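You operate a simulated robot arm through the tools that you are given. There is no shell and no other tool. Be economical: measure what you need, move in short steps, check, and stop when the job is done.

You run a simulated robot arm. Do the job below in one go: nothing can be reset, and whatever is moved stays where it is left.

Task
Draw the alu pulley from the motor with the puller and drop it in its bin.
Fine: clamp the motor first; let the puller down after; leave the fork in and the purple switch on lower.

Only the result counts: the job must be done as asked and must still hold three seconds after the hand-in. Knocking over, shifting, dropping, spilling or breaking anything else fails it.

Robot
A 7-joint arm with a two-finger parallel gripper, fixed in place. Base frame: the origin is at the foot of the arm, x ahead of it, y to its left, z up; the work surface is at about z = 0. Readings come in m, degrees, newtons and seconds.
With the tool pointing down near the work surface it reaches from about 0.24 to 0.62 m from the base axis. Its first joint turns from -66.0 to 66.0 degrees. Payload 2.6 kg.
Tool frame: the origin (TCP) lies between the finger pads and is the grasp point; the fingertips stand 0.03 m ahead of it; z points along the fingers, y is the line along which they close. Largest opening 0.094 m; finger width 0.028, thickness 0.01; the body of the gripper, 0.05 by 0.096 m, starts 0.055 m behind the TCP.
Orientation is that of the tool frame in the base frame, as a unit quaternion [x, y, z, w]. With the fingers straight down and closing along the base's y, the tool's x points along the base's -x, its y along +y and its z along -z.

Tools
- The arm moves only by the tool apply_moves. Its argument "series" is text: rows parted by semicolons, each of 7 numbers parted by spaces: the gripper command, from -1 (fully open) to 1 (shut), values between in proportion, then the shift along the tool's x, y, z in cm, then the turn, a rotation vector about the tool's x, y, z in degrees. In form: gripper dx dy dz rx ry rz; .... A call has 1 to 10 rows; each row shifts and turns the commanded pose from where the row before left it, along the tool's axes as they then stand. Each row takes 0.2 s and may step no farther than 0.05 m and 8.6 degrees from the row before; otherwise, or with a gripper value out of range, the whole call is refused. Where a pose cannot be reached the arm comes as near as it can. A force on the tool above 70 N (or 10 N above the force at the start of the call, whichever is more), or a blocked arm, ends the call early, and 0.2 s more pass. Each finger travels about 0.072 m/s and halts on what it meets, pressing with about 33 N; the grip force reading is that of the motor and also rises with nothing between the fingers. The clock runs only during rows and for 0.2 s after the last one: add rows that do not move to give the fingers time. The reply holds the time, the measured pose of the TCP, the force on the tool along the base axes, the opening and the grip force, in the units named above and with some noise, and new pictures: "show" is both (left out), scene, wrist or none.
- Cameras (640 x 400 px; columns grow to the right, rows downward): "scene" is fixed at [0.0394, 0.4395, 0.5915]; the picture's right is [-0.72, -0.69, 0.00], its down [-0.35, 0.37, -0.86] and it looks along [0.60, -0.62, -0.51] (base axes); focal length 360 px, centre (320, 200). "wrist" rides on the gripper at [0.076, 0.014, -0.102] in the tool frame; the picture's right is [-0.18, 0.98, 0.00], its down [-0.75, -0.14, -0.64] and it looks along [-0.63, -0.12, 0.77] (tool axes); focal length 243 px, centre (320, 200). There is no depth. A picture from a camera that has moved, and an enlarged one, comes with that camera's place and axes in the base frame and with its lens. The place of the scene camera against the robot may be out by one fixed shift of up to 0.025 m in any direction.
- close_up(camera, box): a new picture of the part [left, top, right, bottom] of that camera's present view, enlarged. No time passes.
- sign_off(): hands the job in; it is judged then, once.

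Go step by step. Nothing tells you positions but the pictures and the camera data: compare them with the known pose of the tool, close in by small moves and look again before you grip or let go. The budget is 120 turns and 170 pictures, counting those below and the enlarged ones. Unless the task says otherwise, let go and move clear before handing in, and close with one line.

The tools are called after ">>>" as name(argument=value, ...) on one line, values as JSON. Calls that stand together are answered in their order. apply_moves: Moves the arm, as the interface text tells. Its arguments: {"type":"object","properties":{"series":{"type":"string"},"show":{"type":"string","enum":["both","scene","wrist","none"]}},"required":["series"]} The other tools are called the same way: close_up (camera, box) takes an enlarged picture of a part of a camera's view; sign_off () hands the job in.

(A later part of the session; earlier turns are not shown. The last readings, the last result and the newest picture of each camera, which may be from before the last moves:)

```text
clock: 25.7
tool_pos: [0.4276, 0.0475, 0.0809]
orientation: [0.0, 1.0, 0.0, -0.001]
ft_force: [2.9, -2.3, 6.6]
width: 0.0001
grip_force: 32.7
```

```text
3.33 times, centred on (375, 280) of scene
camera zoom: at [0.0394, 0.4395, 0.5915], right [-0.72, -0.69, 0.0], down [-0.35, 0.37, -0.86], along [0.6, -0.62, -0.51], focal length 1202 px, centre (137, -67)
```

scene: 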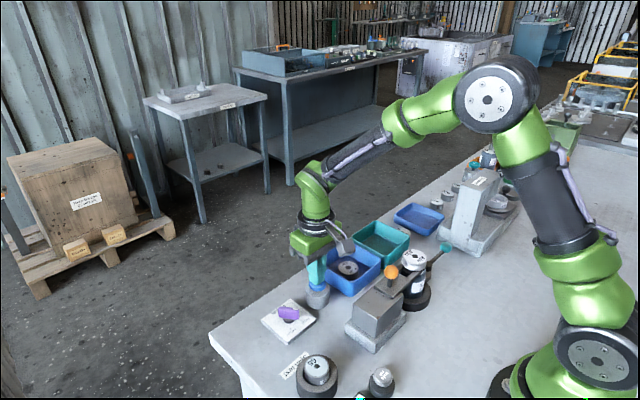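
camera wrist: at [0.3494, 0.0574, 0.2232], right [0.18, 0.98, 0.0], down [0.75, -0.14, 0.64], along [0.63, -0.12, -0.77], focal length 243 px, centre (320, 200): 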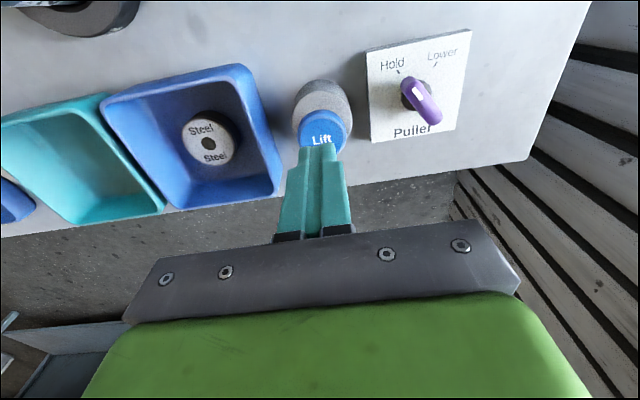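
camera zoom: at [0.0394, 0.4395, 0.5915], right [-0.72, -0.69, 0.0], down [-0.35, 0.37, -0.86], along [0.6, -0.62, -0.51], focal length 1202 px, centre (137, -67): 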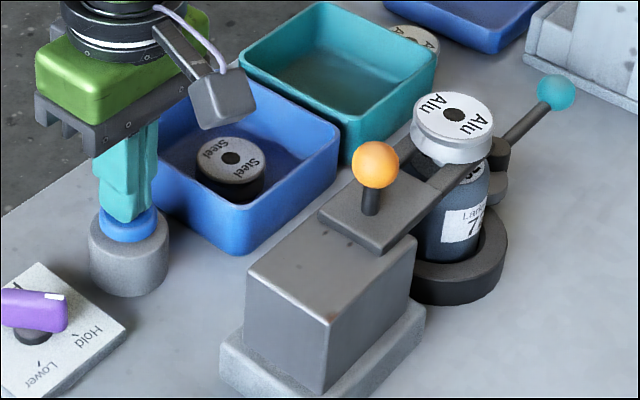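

A press gives one stroke of roughly 7 mm, so I'll pump: release and press again.

>>> apply_moves(series="1 0 0 -1.5 0 0 0; 1 0 0 0 0 0 0; 1 0 0 1.5 0 0 0; 1 0 0 0.1 0 0 0; 1 0 0 0 0 0 0", show="none")

>>> close_up(camera="scene", box=[290, 220, 460, 340])

```text
clock: 26.9
tool_pos: [0.4257, 0.0469, 0.0805]
orientation: [0.0, 1.0, 0.0, -0.001]
ft_force: [-3.7, 1.7, 5.8]
width: 0.0001
grip_force: 32.6
```

```text
3.33 times, centred on (375, 280) of scene
camera zoom: at [0.0394, 0.4395, 0.5915], right [-0.72, -0.69, 0.0], down [-0.35, 0.37, -0.86], along [0.6, -0.62, -0.51], focal length 1202 px, centre (137, -67)
```

zoom: 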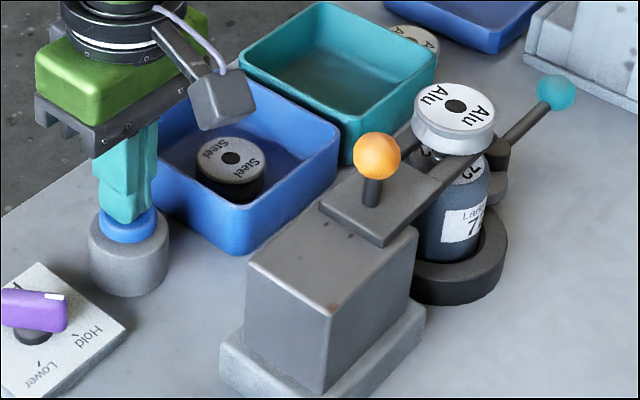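

It rises with each stroke and the shaft shows between pulley and motor. I'll pump on.

>>> apply_moves(series="1 0 0 -1.5 0 0 0; 1 0 0 0 0 0 0; 1 0 0 1.5 0 0 0; 1 0 0 0 0 0 0; 1 0 0 -1.5 0 0 0; 1 0 0 0 0 0 0; 1 0 0 1.5 0 0 0; 1 0 0 0.1 0 0 0; 1 0 0 0 0 0 0", show="none")

>>> close_up(camera="scene", box=[290, 220, 460, 340])

```text
clock: 28.9
tool_pos: [0.4269, 0.0477, 0.0797]
orientation: [0.001, 1.0, 0.0, 0.0]
ft_force: [-0.5, -0.6, 9.8]
width: 0.0
grip_force: 33.0
```

```text
3.33 times, centred on (375, 280) of scene
camera zoom: at [0.0394, 0.4395, 0.5915], right [-0.72, -0.69, 0.0], down [-0.35, 0.37, -0.86], along [0.6, -0.62, -0.51], focal length 1202 px, centre (137, -67)
```

zoom: 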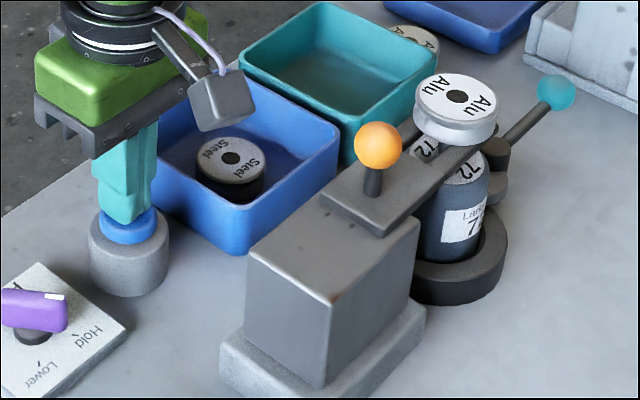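

>>> apply_moves(series="1 0 0 -1.5 0 0 0; 1 0 0 0 0 0 0; 1 0 0 1.5 0 0 0; 1 0 0 0 0 0 0; 1 0 0 -1.5 0 0 0; 1 0 0 0 0 0 0; 1 0 0 1.5 0 0 0; 1 0 0 0.1 0 0 0; 1 0 0 0 0 0 0", show="none")

>>> close_up(camera="scene", box=[290, 220, 460, 340])

```text
clock: 30.9
tool_pos: [0.426, 0.0472, 0.0773]
orientation: [0.002, 1.0, 0.0, -0.001]
ft_force: [-10.7, -2.0, 24.2]
width: 0.0
grip_force: 32.6
```

```text
3.33 times, centred on (375, 280) of scene
camera zoom: at [0.0393, 0.4395, 0.5916], right [-0.72, -0.69, 0.0], down [-0.35, 0.37, -0.86], along [0.6, -0.62, -0.51], focal length 1202 px, centre (137, -67)
```

zoom: 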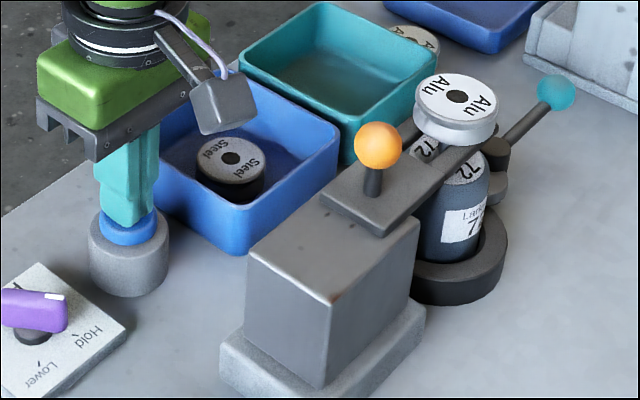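

There was no rise this time, so it is probably at the top. I'll lift clear and check.

>>> apply_moves(series="1 0 0 -3 0 0 0; 1 0 0 0 0 0 0; 1 0 0 2.8 0 0 0; 1 0 0 0 0 0 0; 1 0 0 -4 0 0 0; 1 0 0 -4 0 0 0; 1 0 0 -4 0 0 0; -0.2 3.5 -3 0 0 0 0; -0.2 3.5 -3 0 0 0 0; -0.2 3 0 0 0 0 0")

>>> close_up(camera="scene", box=[290, 220, 460, 340])

>>> close_up(camera="wrist", box=[80, 0, 460, 200])

```text
clock: 33.1
tool_pos: [0.3268, -0.0145, 0.1954]
orientation: [0.0, 1.0, 0.0, -0.001]
ft_force: [-0.7, -0.2, 0.2]
width: 0.0567
grip_force: 0.2
camera wrist: at [0.2507, -0.0007, 0.2986], right [0.18, 0.98, 0.0], down [0.75, -0.14, 0.64], along [0.63, -0.12, -0.77], focal length 243 px, centre (320, 200)
```

scene: 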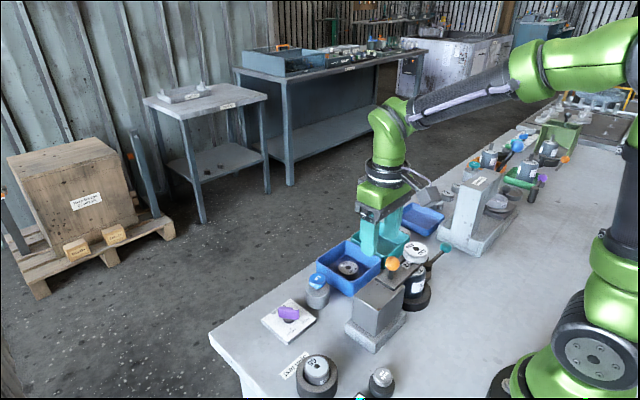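
wrist: 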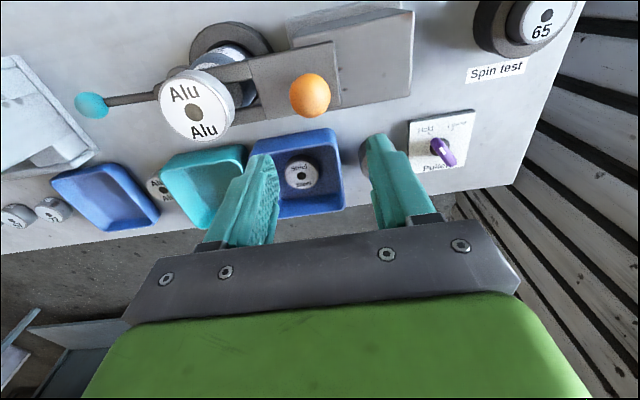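

```text
3.33 times, centred on (375, 280) of scene
camera zoom: at [0.0395, 0.4395, 0.5915], right [-0.72, -0.69, 0.0], down [-0.35, 0.37, -0.86], along [0.6, -0.62, -0.51], focal length 1202 px, centre (137, -67)
```

zoom: 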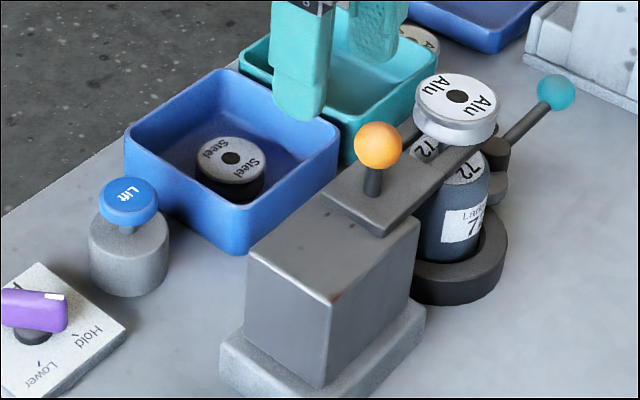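

```text
1.68 times, centred on (270, 100) of wrist
camera zoom: at [0.2507, -0.0007, 0.2986], right [0.18, 0.98, 0.0], down [0.75, -0.14, 0.64], along [0.63, -0.12, -0.77], focal length 409 px, centre (404, 368)
```

zoom: 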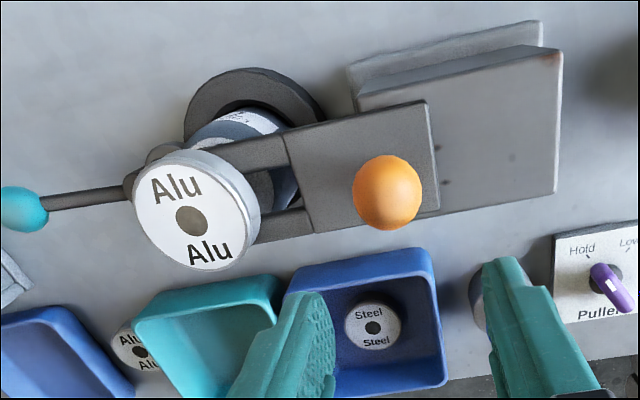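

The puller is at its top and the pulley stands about 18 mm higher, with its top near z = 0.124 at (0.296, -0.100). I'll go above it.

>>> apply_moves(series="-0.45 1.5 -4 0 0 0 0; -0.45 1.6 -4.5 0 0 0 0; -0.45 0 0 0 0 0 0; -0.45 0 0 2.5 0 0 0; -0.45 0 0 0 0 0 0")

>>> close_up(camera="scene", box=[350, 210, 470, 310])

```text
clock: 34.3
tool_pos: [0.2944, -0.0987, 0.1765]
orientation: [0.0, 1.0, -0.001, -0.001]
ft_force: [0.5, 0.7, 0.2]
width: 0.068
grip_force: 0.0
camera wrist: at [0.2197, -0.0866, 0.2777], right [0.18, 0.98, 0.0], down [0.76, -0.14, 0.64], along [0.63, -0.12, -0.77], focal length 243 px, centre (320, 200)
```

scene: 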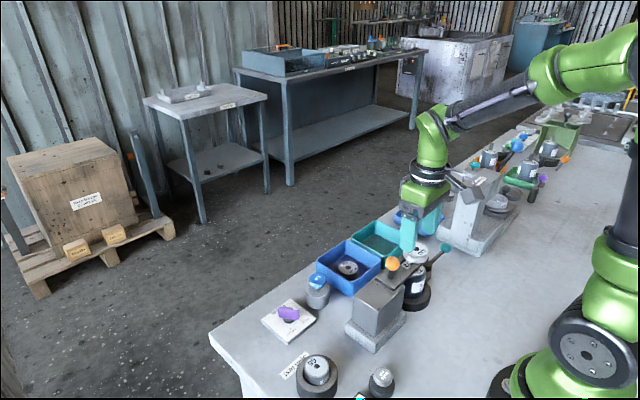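
wrist: 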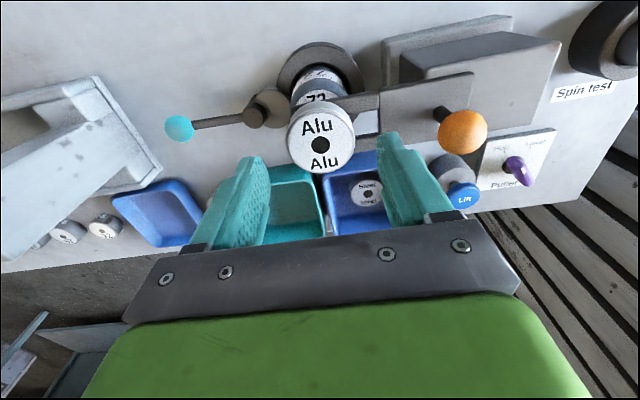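

```text
4.00 times, centred on (410, 260) of scene
camera zoom: at [0.0394, 0.4395, 0.5915], right [-0.72, -0.69, 0.0], down [-0.35, 0.37, -0.86], along [0.6, -0.62, -0.51], focal length 1442 px, centre (-40, -40)
```

zoom: 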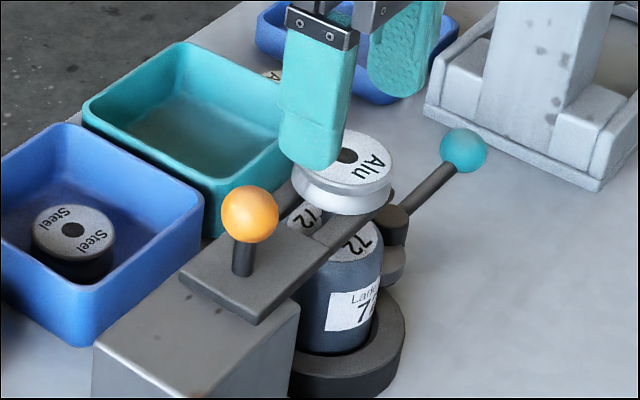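

I'm well centred. I'll lower so the fingertips overlap the pulley but stay above the fork prongs.

>>> apply_moves(series="-0.45 0 -0.1 2 0 0 0; -0.45 0 0 1 0 0 0; -0.45 0 0 0 0 0 0")

>>> close_up(camera="scene", box=[370, 220, 450, 290])

>>> close_up(camera="wrist", box=[200, 70, 480, 250])

```text
clock: 35.1
tool_pos: [0.2955, -0.1009, 0.1449]
orientation: [0.0, 1.0, -0.001, 0.0]
ft_force: [0.2, 0.4, 0.0]
width: 0.0682
grip_force: 0.0
camera wrist: at [0.2196, -0.0868, 0.2475], right [0.18, 0.98, 0.0], down [0.76, -0.14, 0.64], along [0.63, -0.12, -0.77], focal length 243 px, centre (320, 200)
```

scene: 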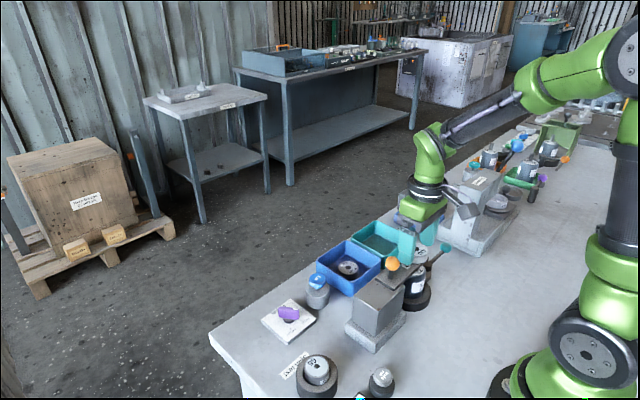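
wrist: 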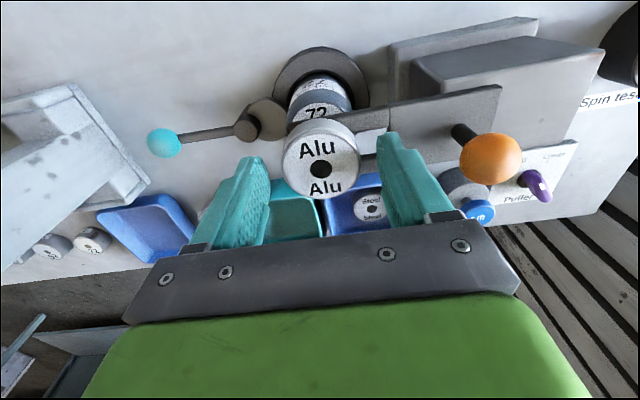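

```text
5.71 times, centred on (410, 255) of scene
camera zoom: at [0.0394, 0.4395, 0.5915], right [-0.72, -0.69, 0.0], down [-0.35, 0.37, -0.86], along [0.6, -0.62, -0.51], focal length 2060 px, centre (-194, -114)
```

zoom: 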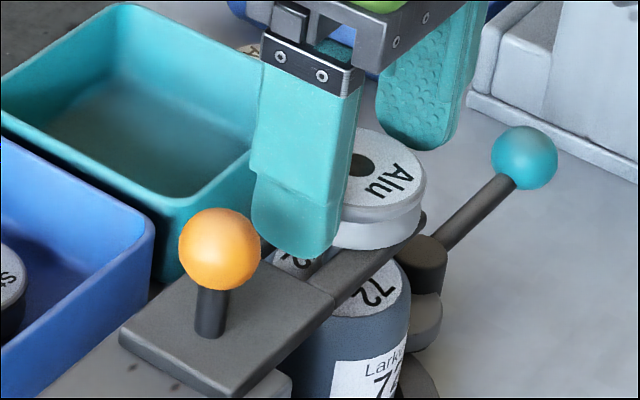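

```text
2.22 times, centred on (340, 160) of wrist
camera zoom: at [0.2196, -0.0868, 0.2475], right [0.18, 0.98, 0.0], down [0.76, -0.14, 0.64], along [0.63, -0.12, -0.77], focal length 539 px, centre (276, 289)
```

zoom: 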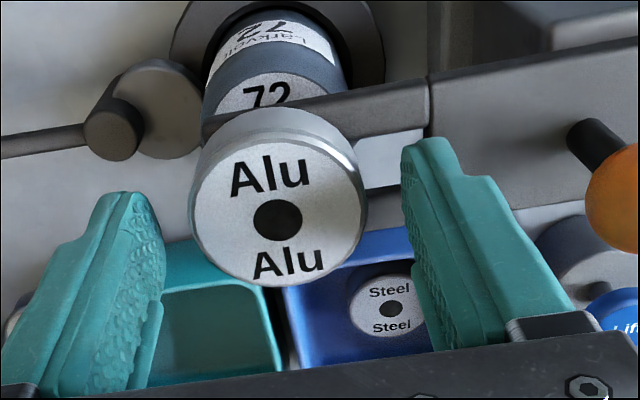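

>>> apply_moves(series="-0.45 0 0 0.2 0 0 0; 0.1 0 0 0 0 0 0; 1 0 0 0 0 0 0; 1 0 0 0 0 0 0; 1 0 0 0 0 0 0; 1 0 0 -0.7 0 0 0; 1 0 0 -0.8 0 0 0; 1 0 0 0 0 0 0")

>>> close_up(camera="scene", box=[370, 220, 450, 290])

>>> close_up(camera="wrist", box=[200, 70, 480, 250])

```text
clock: 36.9
tool_pos: [0.2953, -0.099, 0.1582]
orientation: [0.0, 1.0, 0.0, -0.001]
ft_force: [0.2, 0.9, -0.4]
width: 0.0464
grip_force: 33.0
camera wrist: at [0.2197, -0.0859, 0.2605], right [0.18, 0.98, 0.0], down [0.76, -0.14, 0.64], along [0.63, -0.12, -0.77], focal length 243 px, centre (320, 200)
```

scene: 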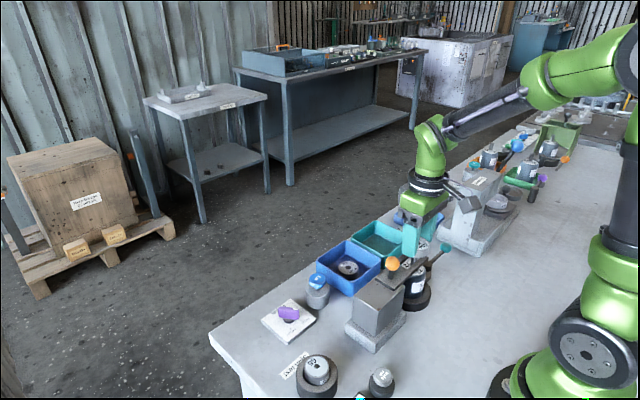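
wrist: 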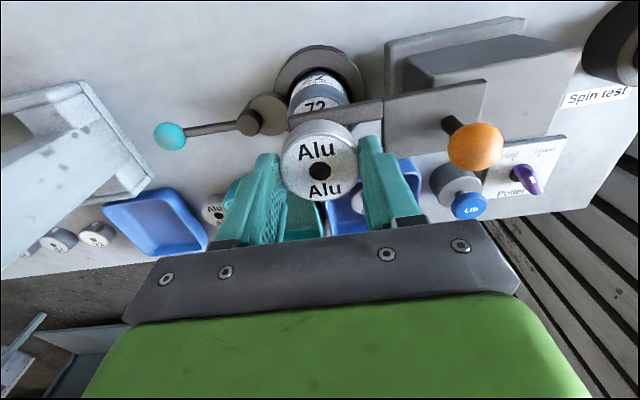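

```text
5.71 times, centred on (410, 255) of scene
camera zoom: at [0.0394, 0.4395, 0.5915], right [-0.72, -0.69, 0.0], down [-0.35, 0.37, -0.86], along [0.6, -0.62, -0.51], focal length 2060 px, centre (-194, -114)
```

zoom: 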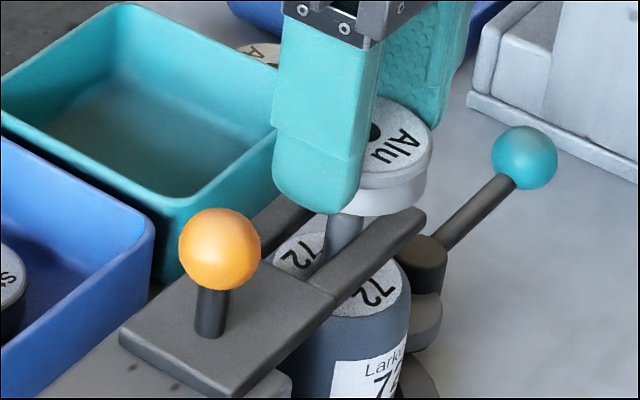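

```text
2.22 times, centred on (340, 160) of wrist
camera zoom: at [0.2197, -0.0859, 0.2605], right [0.18, 0.98, 0.0], down [0.76, -0.14, 0.64], along [0.63, -0.12, -0.77], focal length 539 px, centre (276, 289)
```

zoom: 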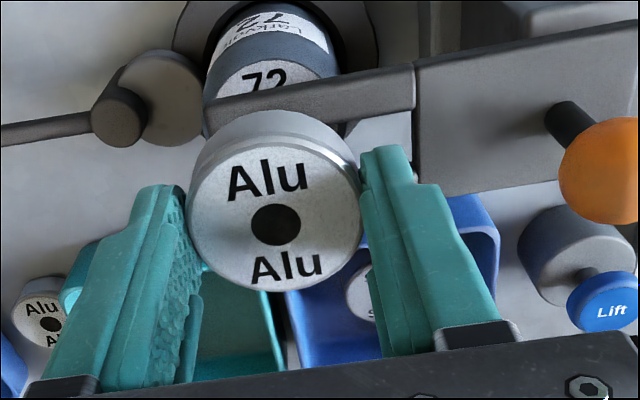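

The pulley is held and comes freely. I'll raise it straight off the shaft, then head for the teal bin.

>>> apply_moves(series="1 0 0 -2 0 0 0; 1 0 0 -3 0 0 0; 1 0 0 -3 0 0 0; 1 -3 -2 0 0 0 0; 1 -3 -2 0 0 0 0; 1 -3 -2 0 0 0 0; 1 -3 -1 0 0 0 0; 1 -1 0 0 0 0 0; 1 0 0 0 0 0 0")

>>> close_up(camera="scene", box=[310, 170, 470, 290])

```text
clock: 38.9
tool_pos: [0.4256, -0.1697, 0.2376]
orientation: [0.0, 1.0, 0.0, -0.002]
ft_force: [-0.3, 0.1, -0.8]
width: 0.0462
grip_force: 33.3
camera wrist: at [0.3504, -0.1563, 0.3396], right [0.18, 0.98, 0.0], down [0.76, -0.14, 0.64], along [0.63, -0.12, -0.77], focal length 243 px, centre (320, 200)
```

scene: 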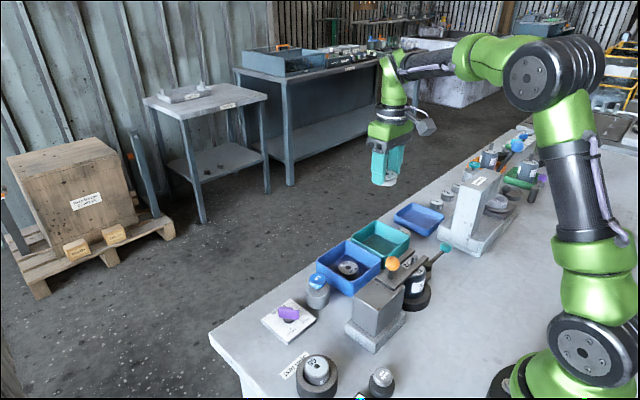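
wrist: 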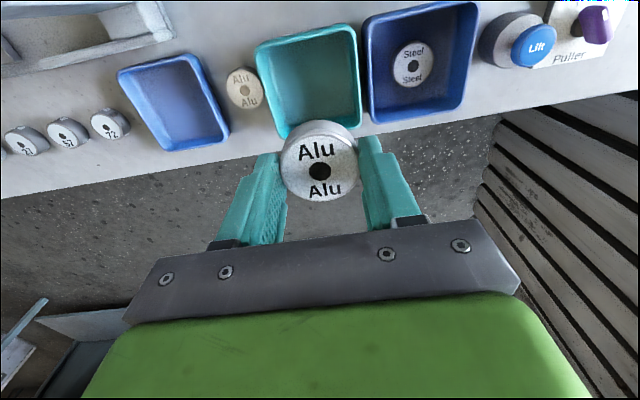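

```text
3.33 times, centred on (390, 230) of scene
camera zoom: at [0.0395, 0.4395, 0.5915], right [-0.72, -0.69, 0.0], down [-0.35, 0.37, -0.86], along [0.6, -0.62, -0.51], focal length 1202 px, centre (87, 100)
```

zoom: 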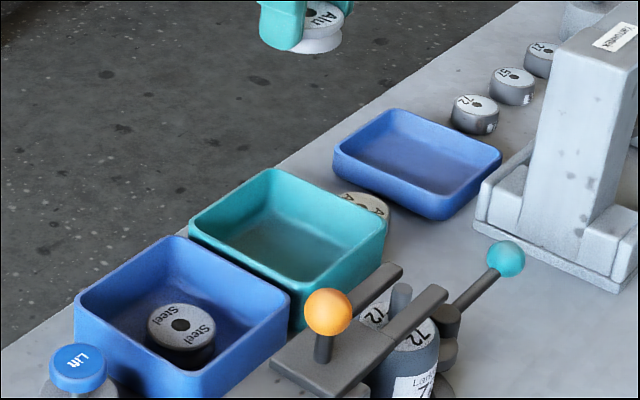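

The bin centre is about (0.426, -0.180). I'll shift over it and lower.

>>> apply_moves(series="1 0 -1 0 0 0 0; 1 0 0 4.5 0 0 0; 1 0 0 4.5 0 0 0; 1 0 0 4 0 0 0; 1 0 0 0 0 0 0")

>>> close_up(camera="scene", box=[310, 190, 470, 310])

```text
clock: 40.1
tool_pos: [0.422, -0.1775, 0.1074]
orientation: [0.0, 1.0, -0.001, -0.001]
ft_force: [-0.2, -0.2, -0.4]
width: 0.0466
grip_force: 33.3
camera wrist: at [0.347, -0.1638, 0.2096], right [0.18, 0.98, 0.0], down [0.76, -0.14, 0.64], along [0.63, -0.12, -0.77], focal length 243 px, centre (320, 200)
```

scene: 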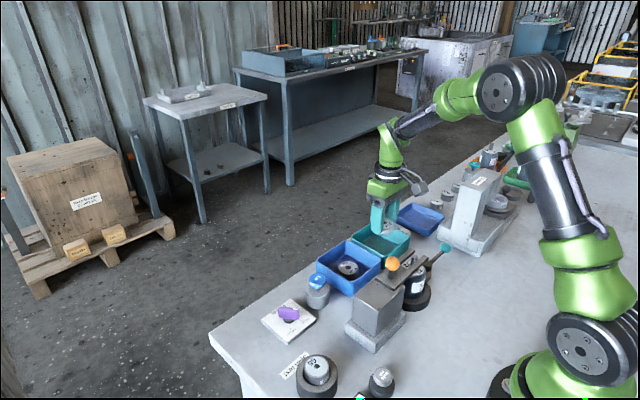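
wrist: 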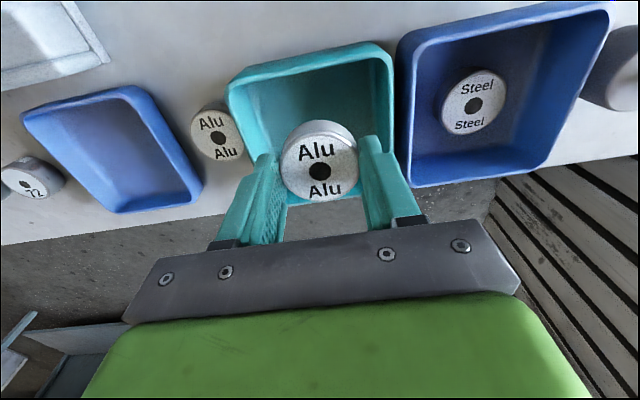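

```text
3.33 times, centred on (390, 250) of scene
camera zoom: at [0.0394, 0.4395, 0.5915], right [-0.72, -0.69, 0.0], down [-0.35, 0.37, -0.86], along [0.6, -0.62, -0.51], focal length 1202 px, centre (87, 33)
```

zoom: 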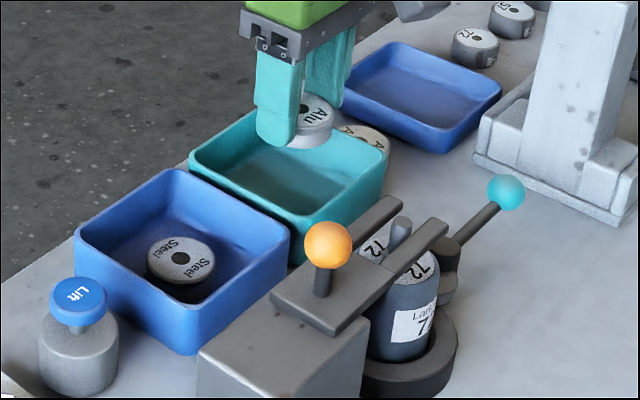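

I'm over the bin opening. I'll lower into it and release.

>>> apply_moves(series="1 0 -0.3 3 0 0 0; 1 0 0 2 0 0 0; 1 0 0 1 0 0 0; 1 0 0 0 0 0 0")

>>> close_up(camera="wrist", box=[200, 50, 440, 230])

```text
clock: 41.1
tool_pos: [0.4244, -0.1803, 0.0483]
orientation: [0.0, 1.0, 0.0, -0.001]
ft_force: [-0.3, 0.2, -0.3]
width: 0.0463
grip_force: 33.4
camera wrist: at [0.3498, -0.1679, 0.1497], right [0.18, 0.98, 0.0], down [0.75, -0.14, 0.64], along [0.63, -0.12, -0.77], focal length 243 px, centre (320, 200)
```

scene: 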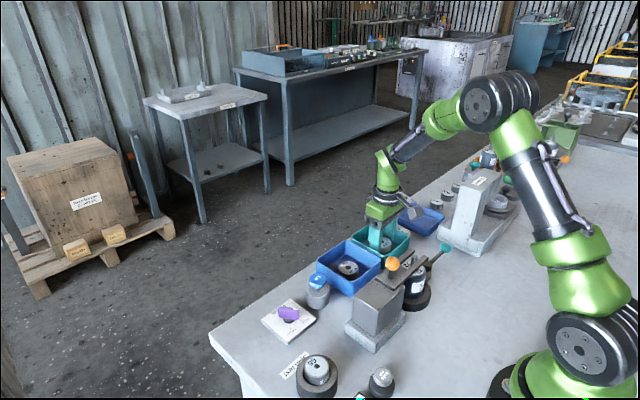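
wrist: 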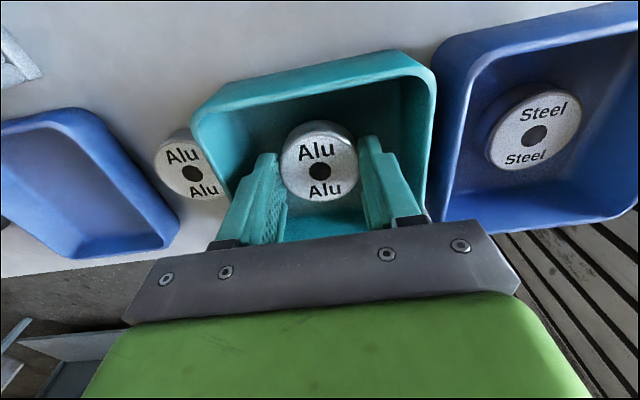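

```text
2.22 times, centred on (320, 140) of wrist
camera zoom: at [0.3498, -0.1679, 0.1497], right [0.18, 0.98, 0.0], down [0.75, -0.14, 0.64], along [0.63, -0.12, -0.77], focal length 539 px, centre (320, 333)
```

zoom: 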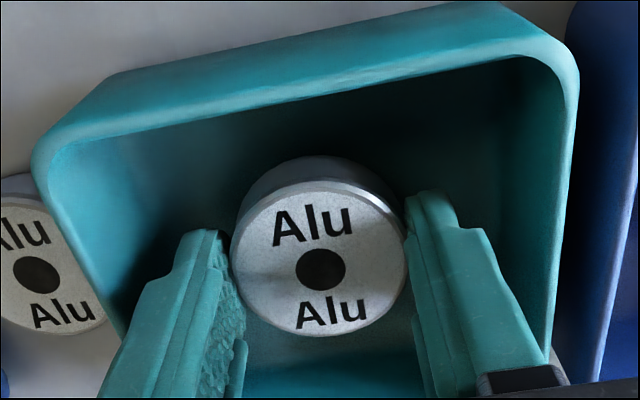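

>>> apply_moves(series="1 0 0 0.5 0 0 0; 1 0 0 0.3 0 0 0; 0.3 0 0 0 0 0 0; -0.25 0 0 0 0 0 0; -0.25 0 0 0 0 0 0; -0.25 0 0 -3 0 0 0; -0.25 0 0 -4 0 0 0; -0.25 0 0 -4.5 0 0 0; -0.25 0 0 0 0 0 0")

>>> close_up(camera="scene", box=[310, 190, 470, 310])

```text
clock: 43.1
tool_pos: [0.4236, -0.1826, 0.1536]
orientation: [0.0, 1.0, 0.0, -0.001]
ft_force: [-0.5, 0.5, 0.2]
width: 0.0588
grip_force: 0.1
camera wrist: at [0.3488, -0.1685, 0.2554], right [0.18, 0.98, 0.0], down [0.76, -0.14, 0.64], along [0.63, -0.12, -0.77], focal length 243 px, centre (320, 200)
```

scene: 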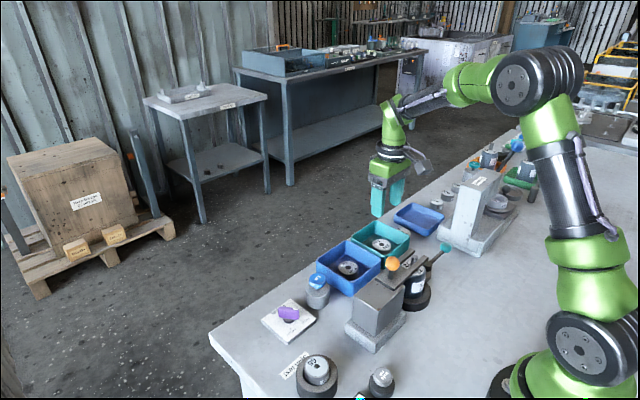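
wrist: 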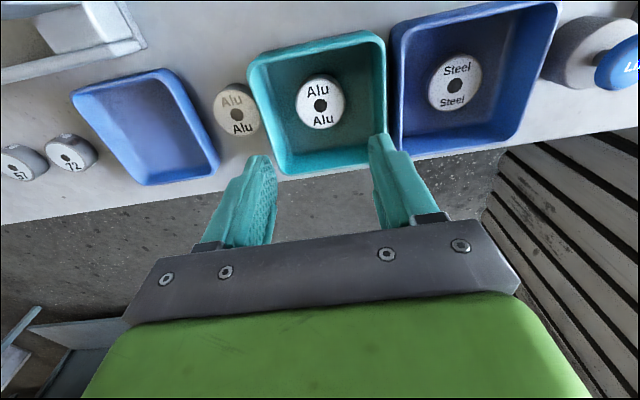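

```text
3.33 times, centred on (390, 250) of scene
camera zoom: at [0.0394, 0.4395, 0.5915], right [-0.72, -0.69, 0.0], down [-0.35, 0.37, -0.86], along [0.6, -0.62, -0.51], focal length 1202 px, centre (87, 33)
```

zoom: 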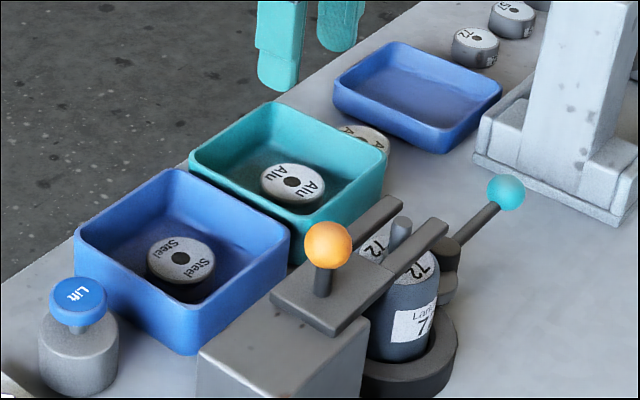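

The Alu pulley lies in its bin. Next I go to the purple switch, near (0.42, 0.12), to turn it from Hold to Lower.

>>> apply_moves(series="-0.2 0.5 4.5 -1 0 0 0; -0.2 0.5 4.5 0 0 0 0; -0.2 0.5 4.5 0 0 0 0; -0.2 0 4.5 0 0 0 0; -0.2 0 4.5 0 0 0 0; -0.2 0 4.5 0 0 0 0; -0.2 0 3.2 0 0 0 0; -0.2 0 0 0 0 0 0")

>>> close_up(camera="wrist", box=[240, 50, 420, 190])

```text
clock: 44.9
tool_pos: [0.4126, 0.1184, 0.1641]
orientation: [0.0, 1.0, 0.0, -0.001]
ft_force: [-0.7, 0.8, -0.5]
width: 0.0565
grip_force: 0.0
camera wrist: at [0.3373, 0.1316, 0.2661], right [0.18, 0.98, 0.0], down [0.75, -0.14, 0.64], along [0.63, -0.12, -0.77], focal length 243 px, centre (320, 200)
```

scene: 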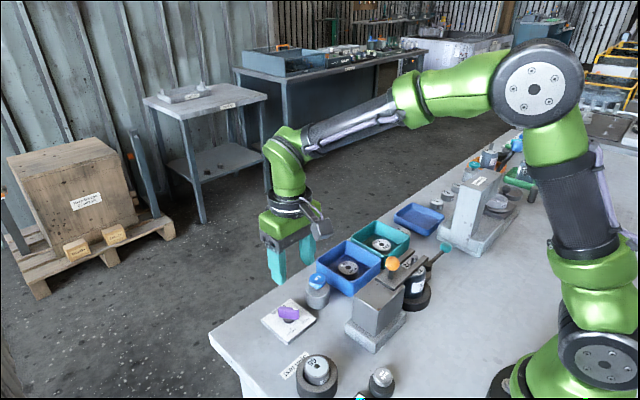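
wrist: 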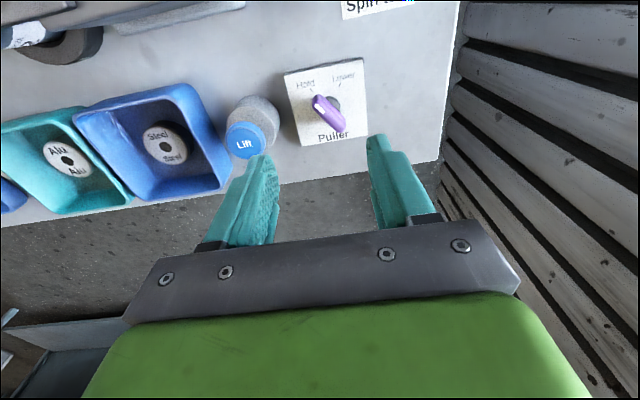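

```text
2.86 times, centred on (330, 120) of wrist
camera zoom: at [0.3373, 0.1316, 0.2661], right [0.18, 0.98, 0.0], down [0.75, -0.14, 0.64], along [0.63, -0.12, -0.77], focal length 693 px, centre (291, 429)
```

zoom: 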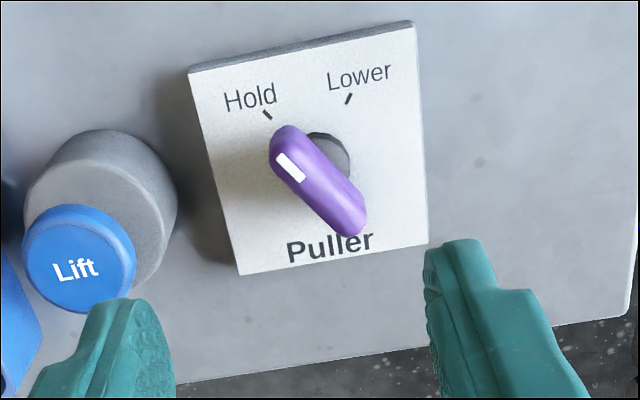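

The switch bar is centred near (0.424, 0.1245), about 30° to the Hold side. I'll align the gripper with the bar and come lower.

>>> apply_moves(series="0 -1.1 0.6 2 0 0 0; 0 0 0 2 0 0 -8; 0.3 0 0 2 0 0 -8; 0.3 0 0 1 0 0 -8; 0.3 0 0 0 0 0 -7; 0.3 0 0 0 0 0 0")

>>> close_up(camera="wrist", box=[240, 50, 420, 230])

>>> close_up(camera="scene", box=[240, 250, 360, 350])

```text
clock: 46.3
tool_pos: [0.4226, 0.1265, 0.0936]
orientation: [-0.268, 0.963, 0.0, -0.001]
ft_force: [-0.7, -0.3, -0.1]
width: 0.0327
grip_force: 0.1
camera wrist: at [0.3507, 0.0976, 0.1952], right [-0.35, 0.94, 0.0], down [0.72, 0.27, 0.64], along [0.6, 0.22, -0.77], focal length 243 px, centre (320, 200)
```

scene: 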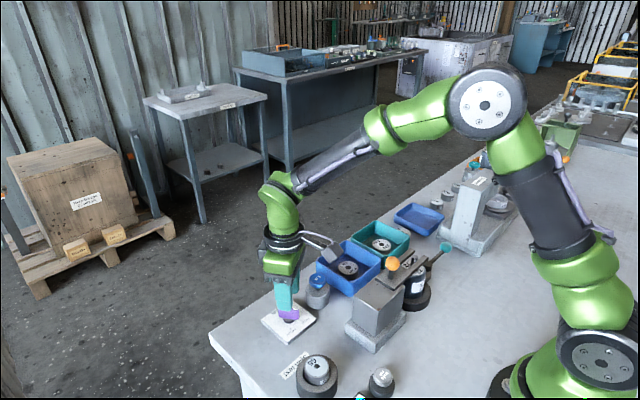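
wrist: 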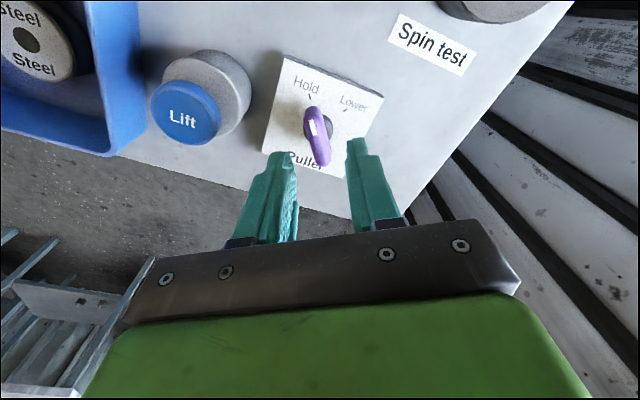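

```text
2.22 times, centred on (330, 140) of wrist
camera zoom: at [0.3507, 0.0976, 0.1952], right [-0.35, 0.94, 0.0], down [0.72, 0.27, 0.64], along [0.6, 0.22, -0.77], focal length 539 px, centre (298, 333)
```

zoom: 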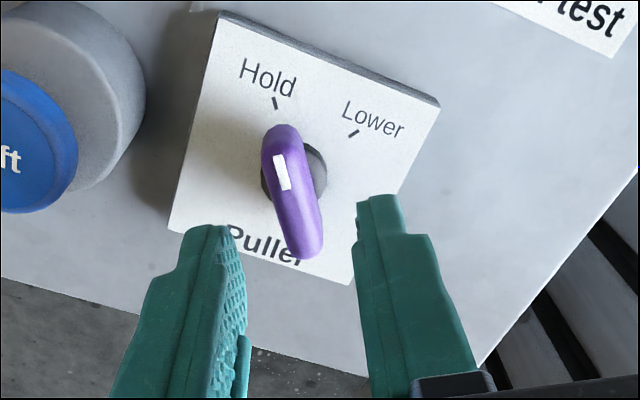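

```text
4.00 times, centred on (300, 300) of scene
camera zoom: at [0.0394, 0.4395, 0.5915], right [-0.72, -0.69, 0.0], down [-0.35, 0.37, -0.86], along [0.6, -0.62, -0.51], focal length 1442 px, centre (400, -200)
```

zoom: 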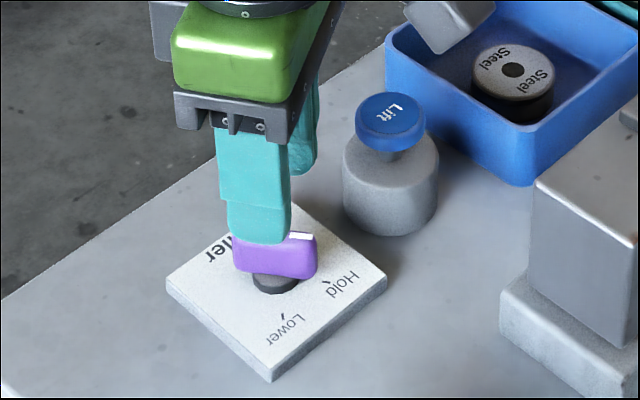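

The bar lies along the tool's x at 30.8°. I'll make a small correction and descend around it.

>>> apply_moves(series="0.3 0.1 -0.3 2 0 0 0; 0.3 0 0 1.5 0 0 0; 0.3 0 0 0.8 0 0 0; 0.3 0 0 0 0 0 0")

>>> close_up(camera="wrist", box=[240, 50, 420, 230])

>>> close_up(camera="scene", box=[240, 250, 360, 350])

```text
clock: 47.3
tool_pos: [0.4216, 0.1217, 0.0504]
orientation: [-0.268, 0.964, 0.001, -0.002]
ft_force: [-0.2, -0.1, -0.5]
width: 0.0329
grip_force: 0.0
camera wrist: at [0.3508, 0.0939, 0.1526], right [-0.35, 0.94, 0.0], down [0.72, 0.27, 0.64], along [0.6, 0.22, -0.77], focal length 243 px, centre (320, 200)
```

scene: 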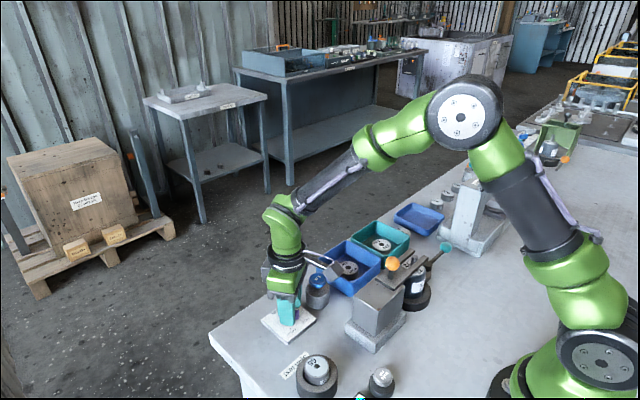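
wrist: 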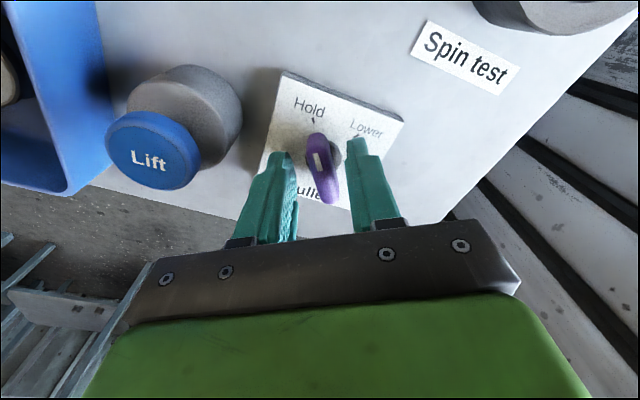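

```text
2.22 times, centred on (330, 140) of wrist
camera zoom: at [0.3508, 0.0939, 0.1526], right [-0.35, 0.94, 0.0], down [0.72, 0.27, 0.64], along [0.6, 0.22, -0.77], focal length 539 px, centre (298, 333)
```

zoom: 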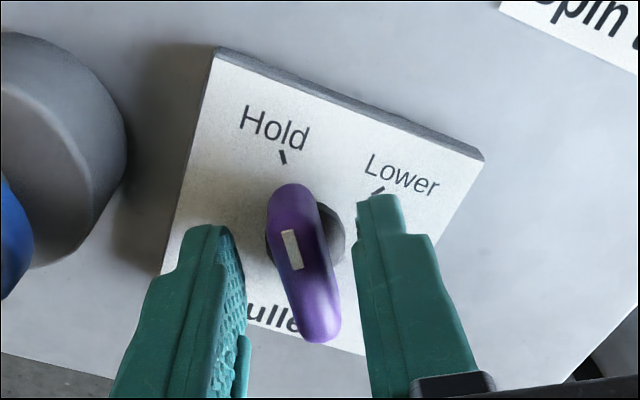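

```text
4.00 times, centred on (300, 300) of scene
camera zoom: at [0.0394, 0.4395, 0.5915], right [-0.72, -0.69, 0.0], down [-0.35, 0.37, -0.86], along [0.6, -0.62, -0.51], focal length 1442 px, centre (400, -200)
```

zoom: 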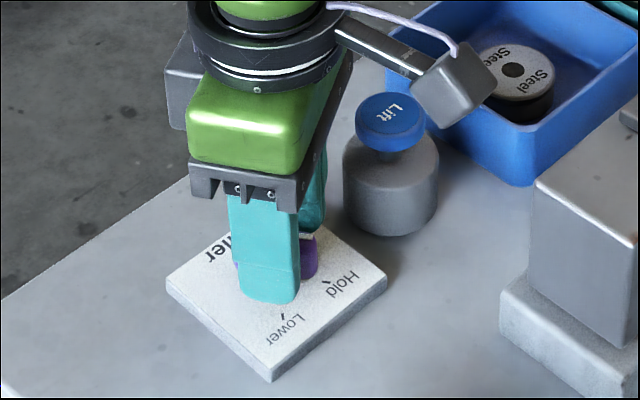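

The bar is centred between the fingers. I'll grip it and turn toward Lower.

>>> apply_moves(series="0.8 0 0 0 0 0 0; 1 0 0 0 0 0 0; 1 0 0 0 0 0 8; 1 0 0 0 0 0 8; 1 0 0 0 0 0 8; 1 0 0 0 0 0 8; 1 0 0 0 0 0 8; 1 0 0 0 0 0 8; 1 0 0 0 0 0 0")

>>> close_up(camera="wrist", box=[240, 50, 420, 230])

>>> close_up(camera="scene", box=[290, 220, 460, 340])

```text
clock: 49.3
tool_pos: [0.4205, 0.1251, 0.0502]
orientation: [0.146, 0.989, 0.003, -0.001]
ft_force: [10.1, 30.2, -8.1]
width: 0.0126
grip_force: 45.0
camera wrist: at [0.3533, 0.1604, 0.1527], right [0.46, 0.89, 0.0], down [0.68, -0.36, 0.64], along [0.57, -0.29, -0.77], focal length 243 px, centre (320, 200)
```

scene: 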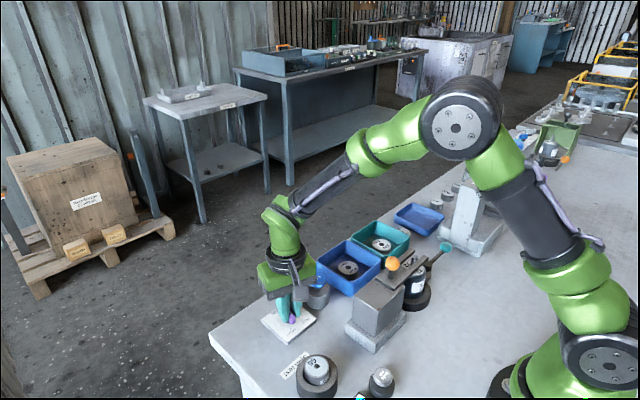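
wrist: 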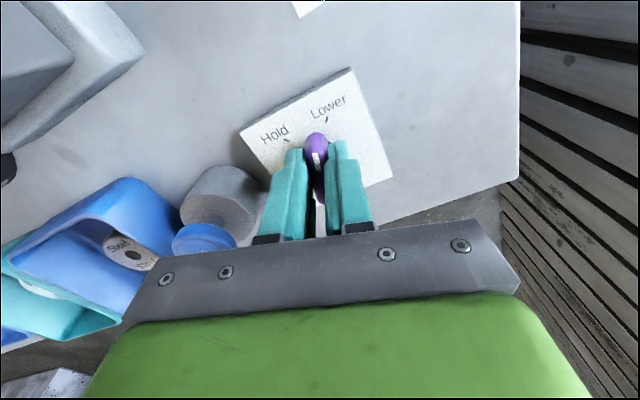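

```text
2.22 times, centred on (330, 140) of wrist
camera zoom: at [0.3533, 0.1604, 0.1527], right [0.46, 0.89, 0.0], down [0.68, -0.36, 0.64], along [0.57, -0.29, -0.77], focal length 539 px, centre (298, 333)
```

zoom: 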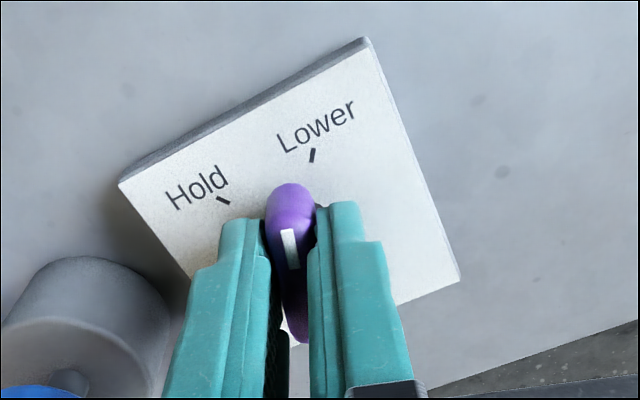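

```text
3.33 times, centred on (375, 280) of scene
camera zoom: at [0.0395, 0.4395, 0.5915], right [-0.72, -0.69, 0.0], down [-0.35, 0.37, -0.86], along [0.6, -0.62, -0.51], focal length 1202 px, centre (137, -67)
```

zoom: 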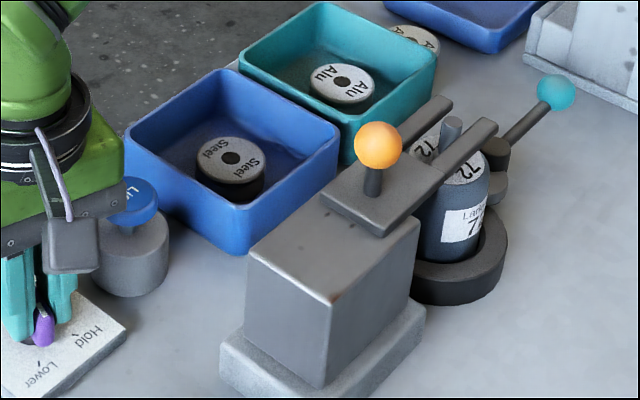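

It turns, but 30 N of side load builds up because the pivot lies slightly to +y. I'll ease the pose over and turn on.

>>> apply_moves(series="1 0.1 0.35 0 0 0 0; 1 0 0 0 0 0 6; 1 0 0.05 0 0 0 7; 1 0 0 0 0 0 0")

>>> close_up(camera="scene", box=[290, 220, 460, 340])

>>> close_up(camera="wrist", box=[240, 50, 420, 230])

```text
clock: 50.3
tool_pos: [0.4218, 0.1278, 0.0505]
orientation: [0.259, 0.966, -0.001, -0.003]
ft_force: [1.9, 15.4, -5.6]
width: 0.0131
grip_force: 45.2
camera wrist: at [0.3641, 0.1768, 0.1528], right [0.65, 0.76, 0.0], down [0.58, -0.5, 0.64], along [0.48, -0.42, -0.77], focal length 243 px, centre (320, 200)
```

scene: 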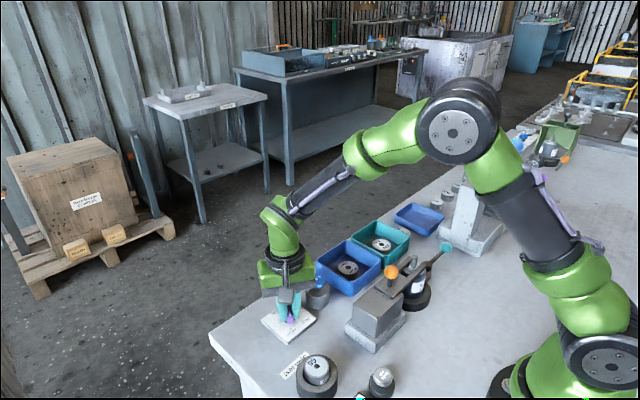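
wrist: 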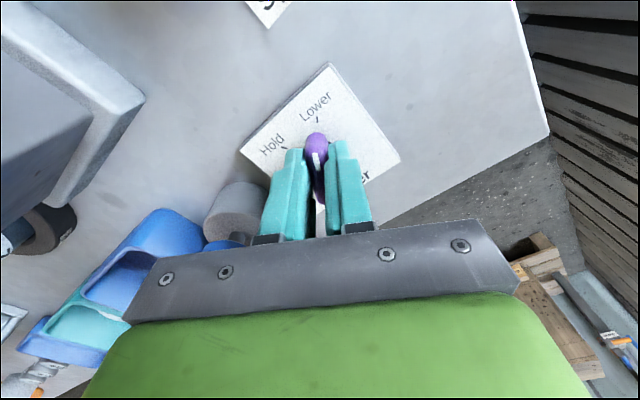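

```text
3.33 times, centred on (375, 280) of scene
camera zoom: at [0.0395, 0.4395, 0.5915], right [-0.72, -0.69, 0.0], down [-0.35, 0.37, -0.86], along [0.6, -0.62, -0.51], focal length 1202 px, centre (137, -67)
```

zoom: 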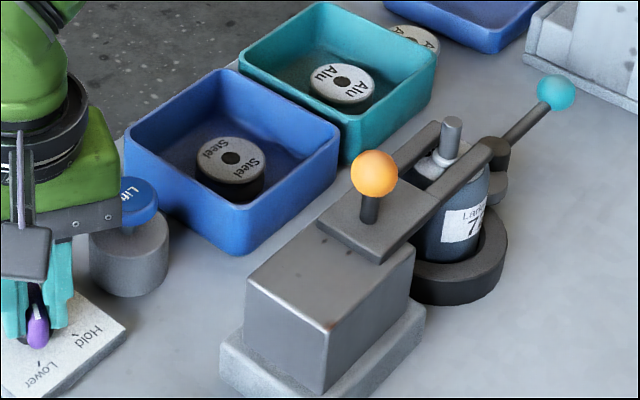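

```text
2.22 times, centred on (330, 140) of wrist
camera zoom: at [0.3641, 0.1768, 0.1528], right [0.65, 0.76, 0.0], down [0.58, -0.5, 0.64], along [0.48, -0.42, -0.77], focal length 539 px, centre (298, 333)
```

zoom: 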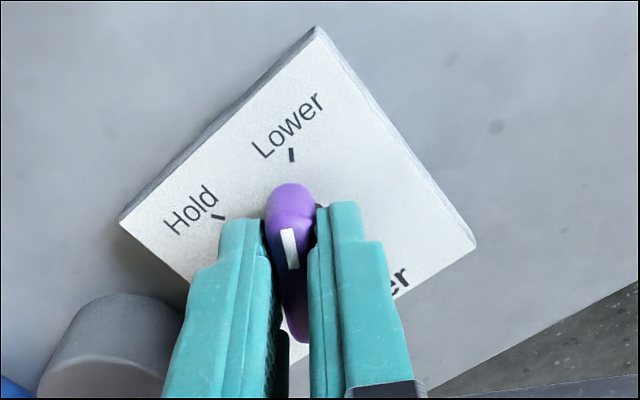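

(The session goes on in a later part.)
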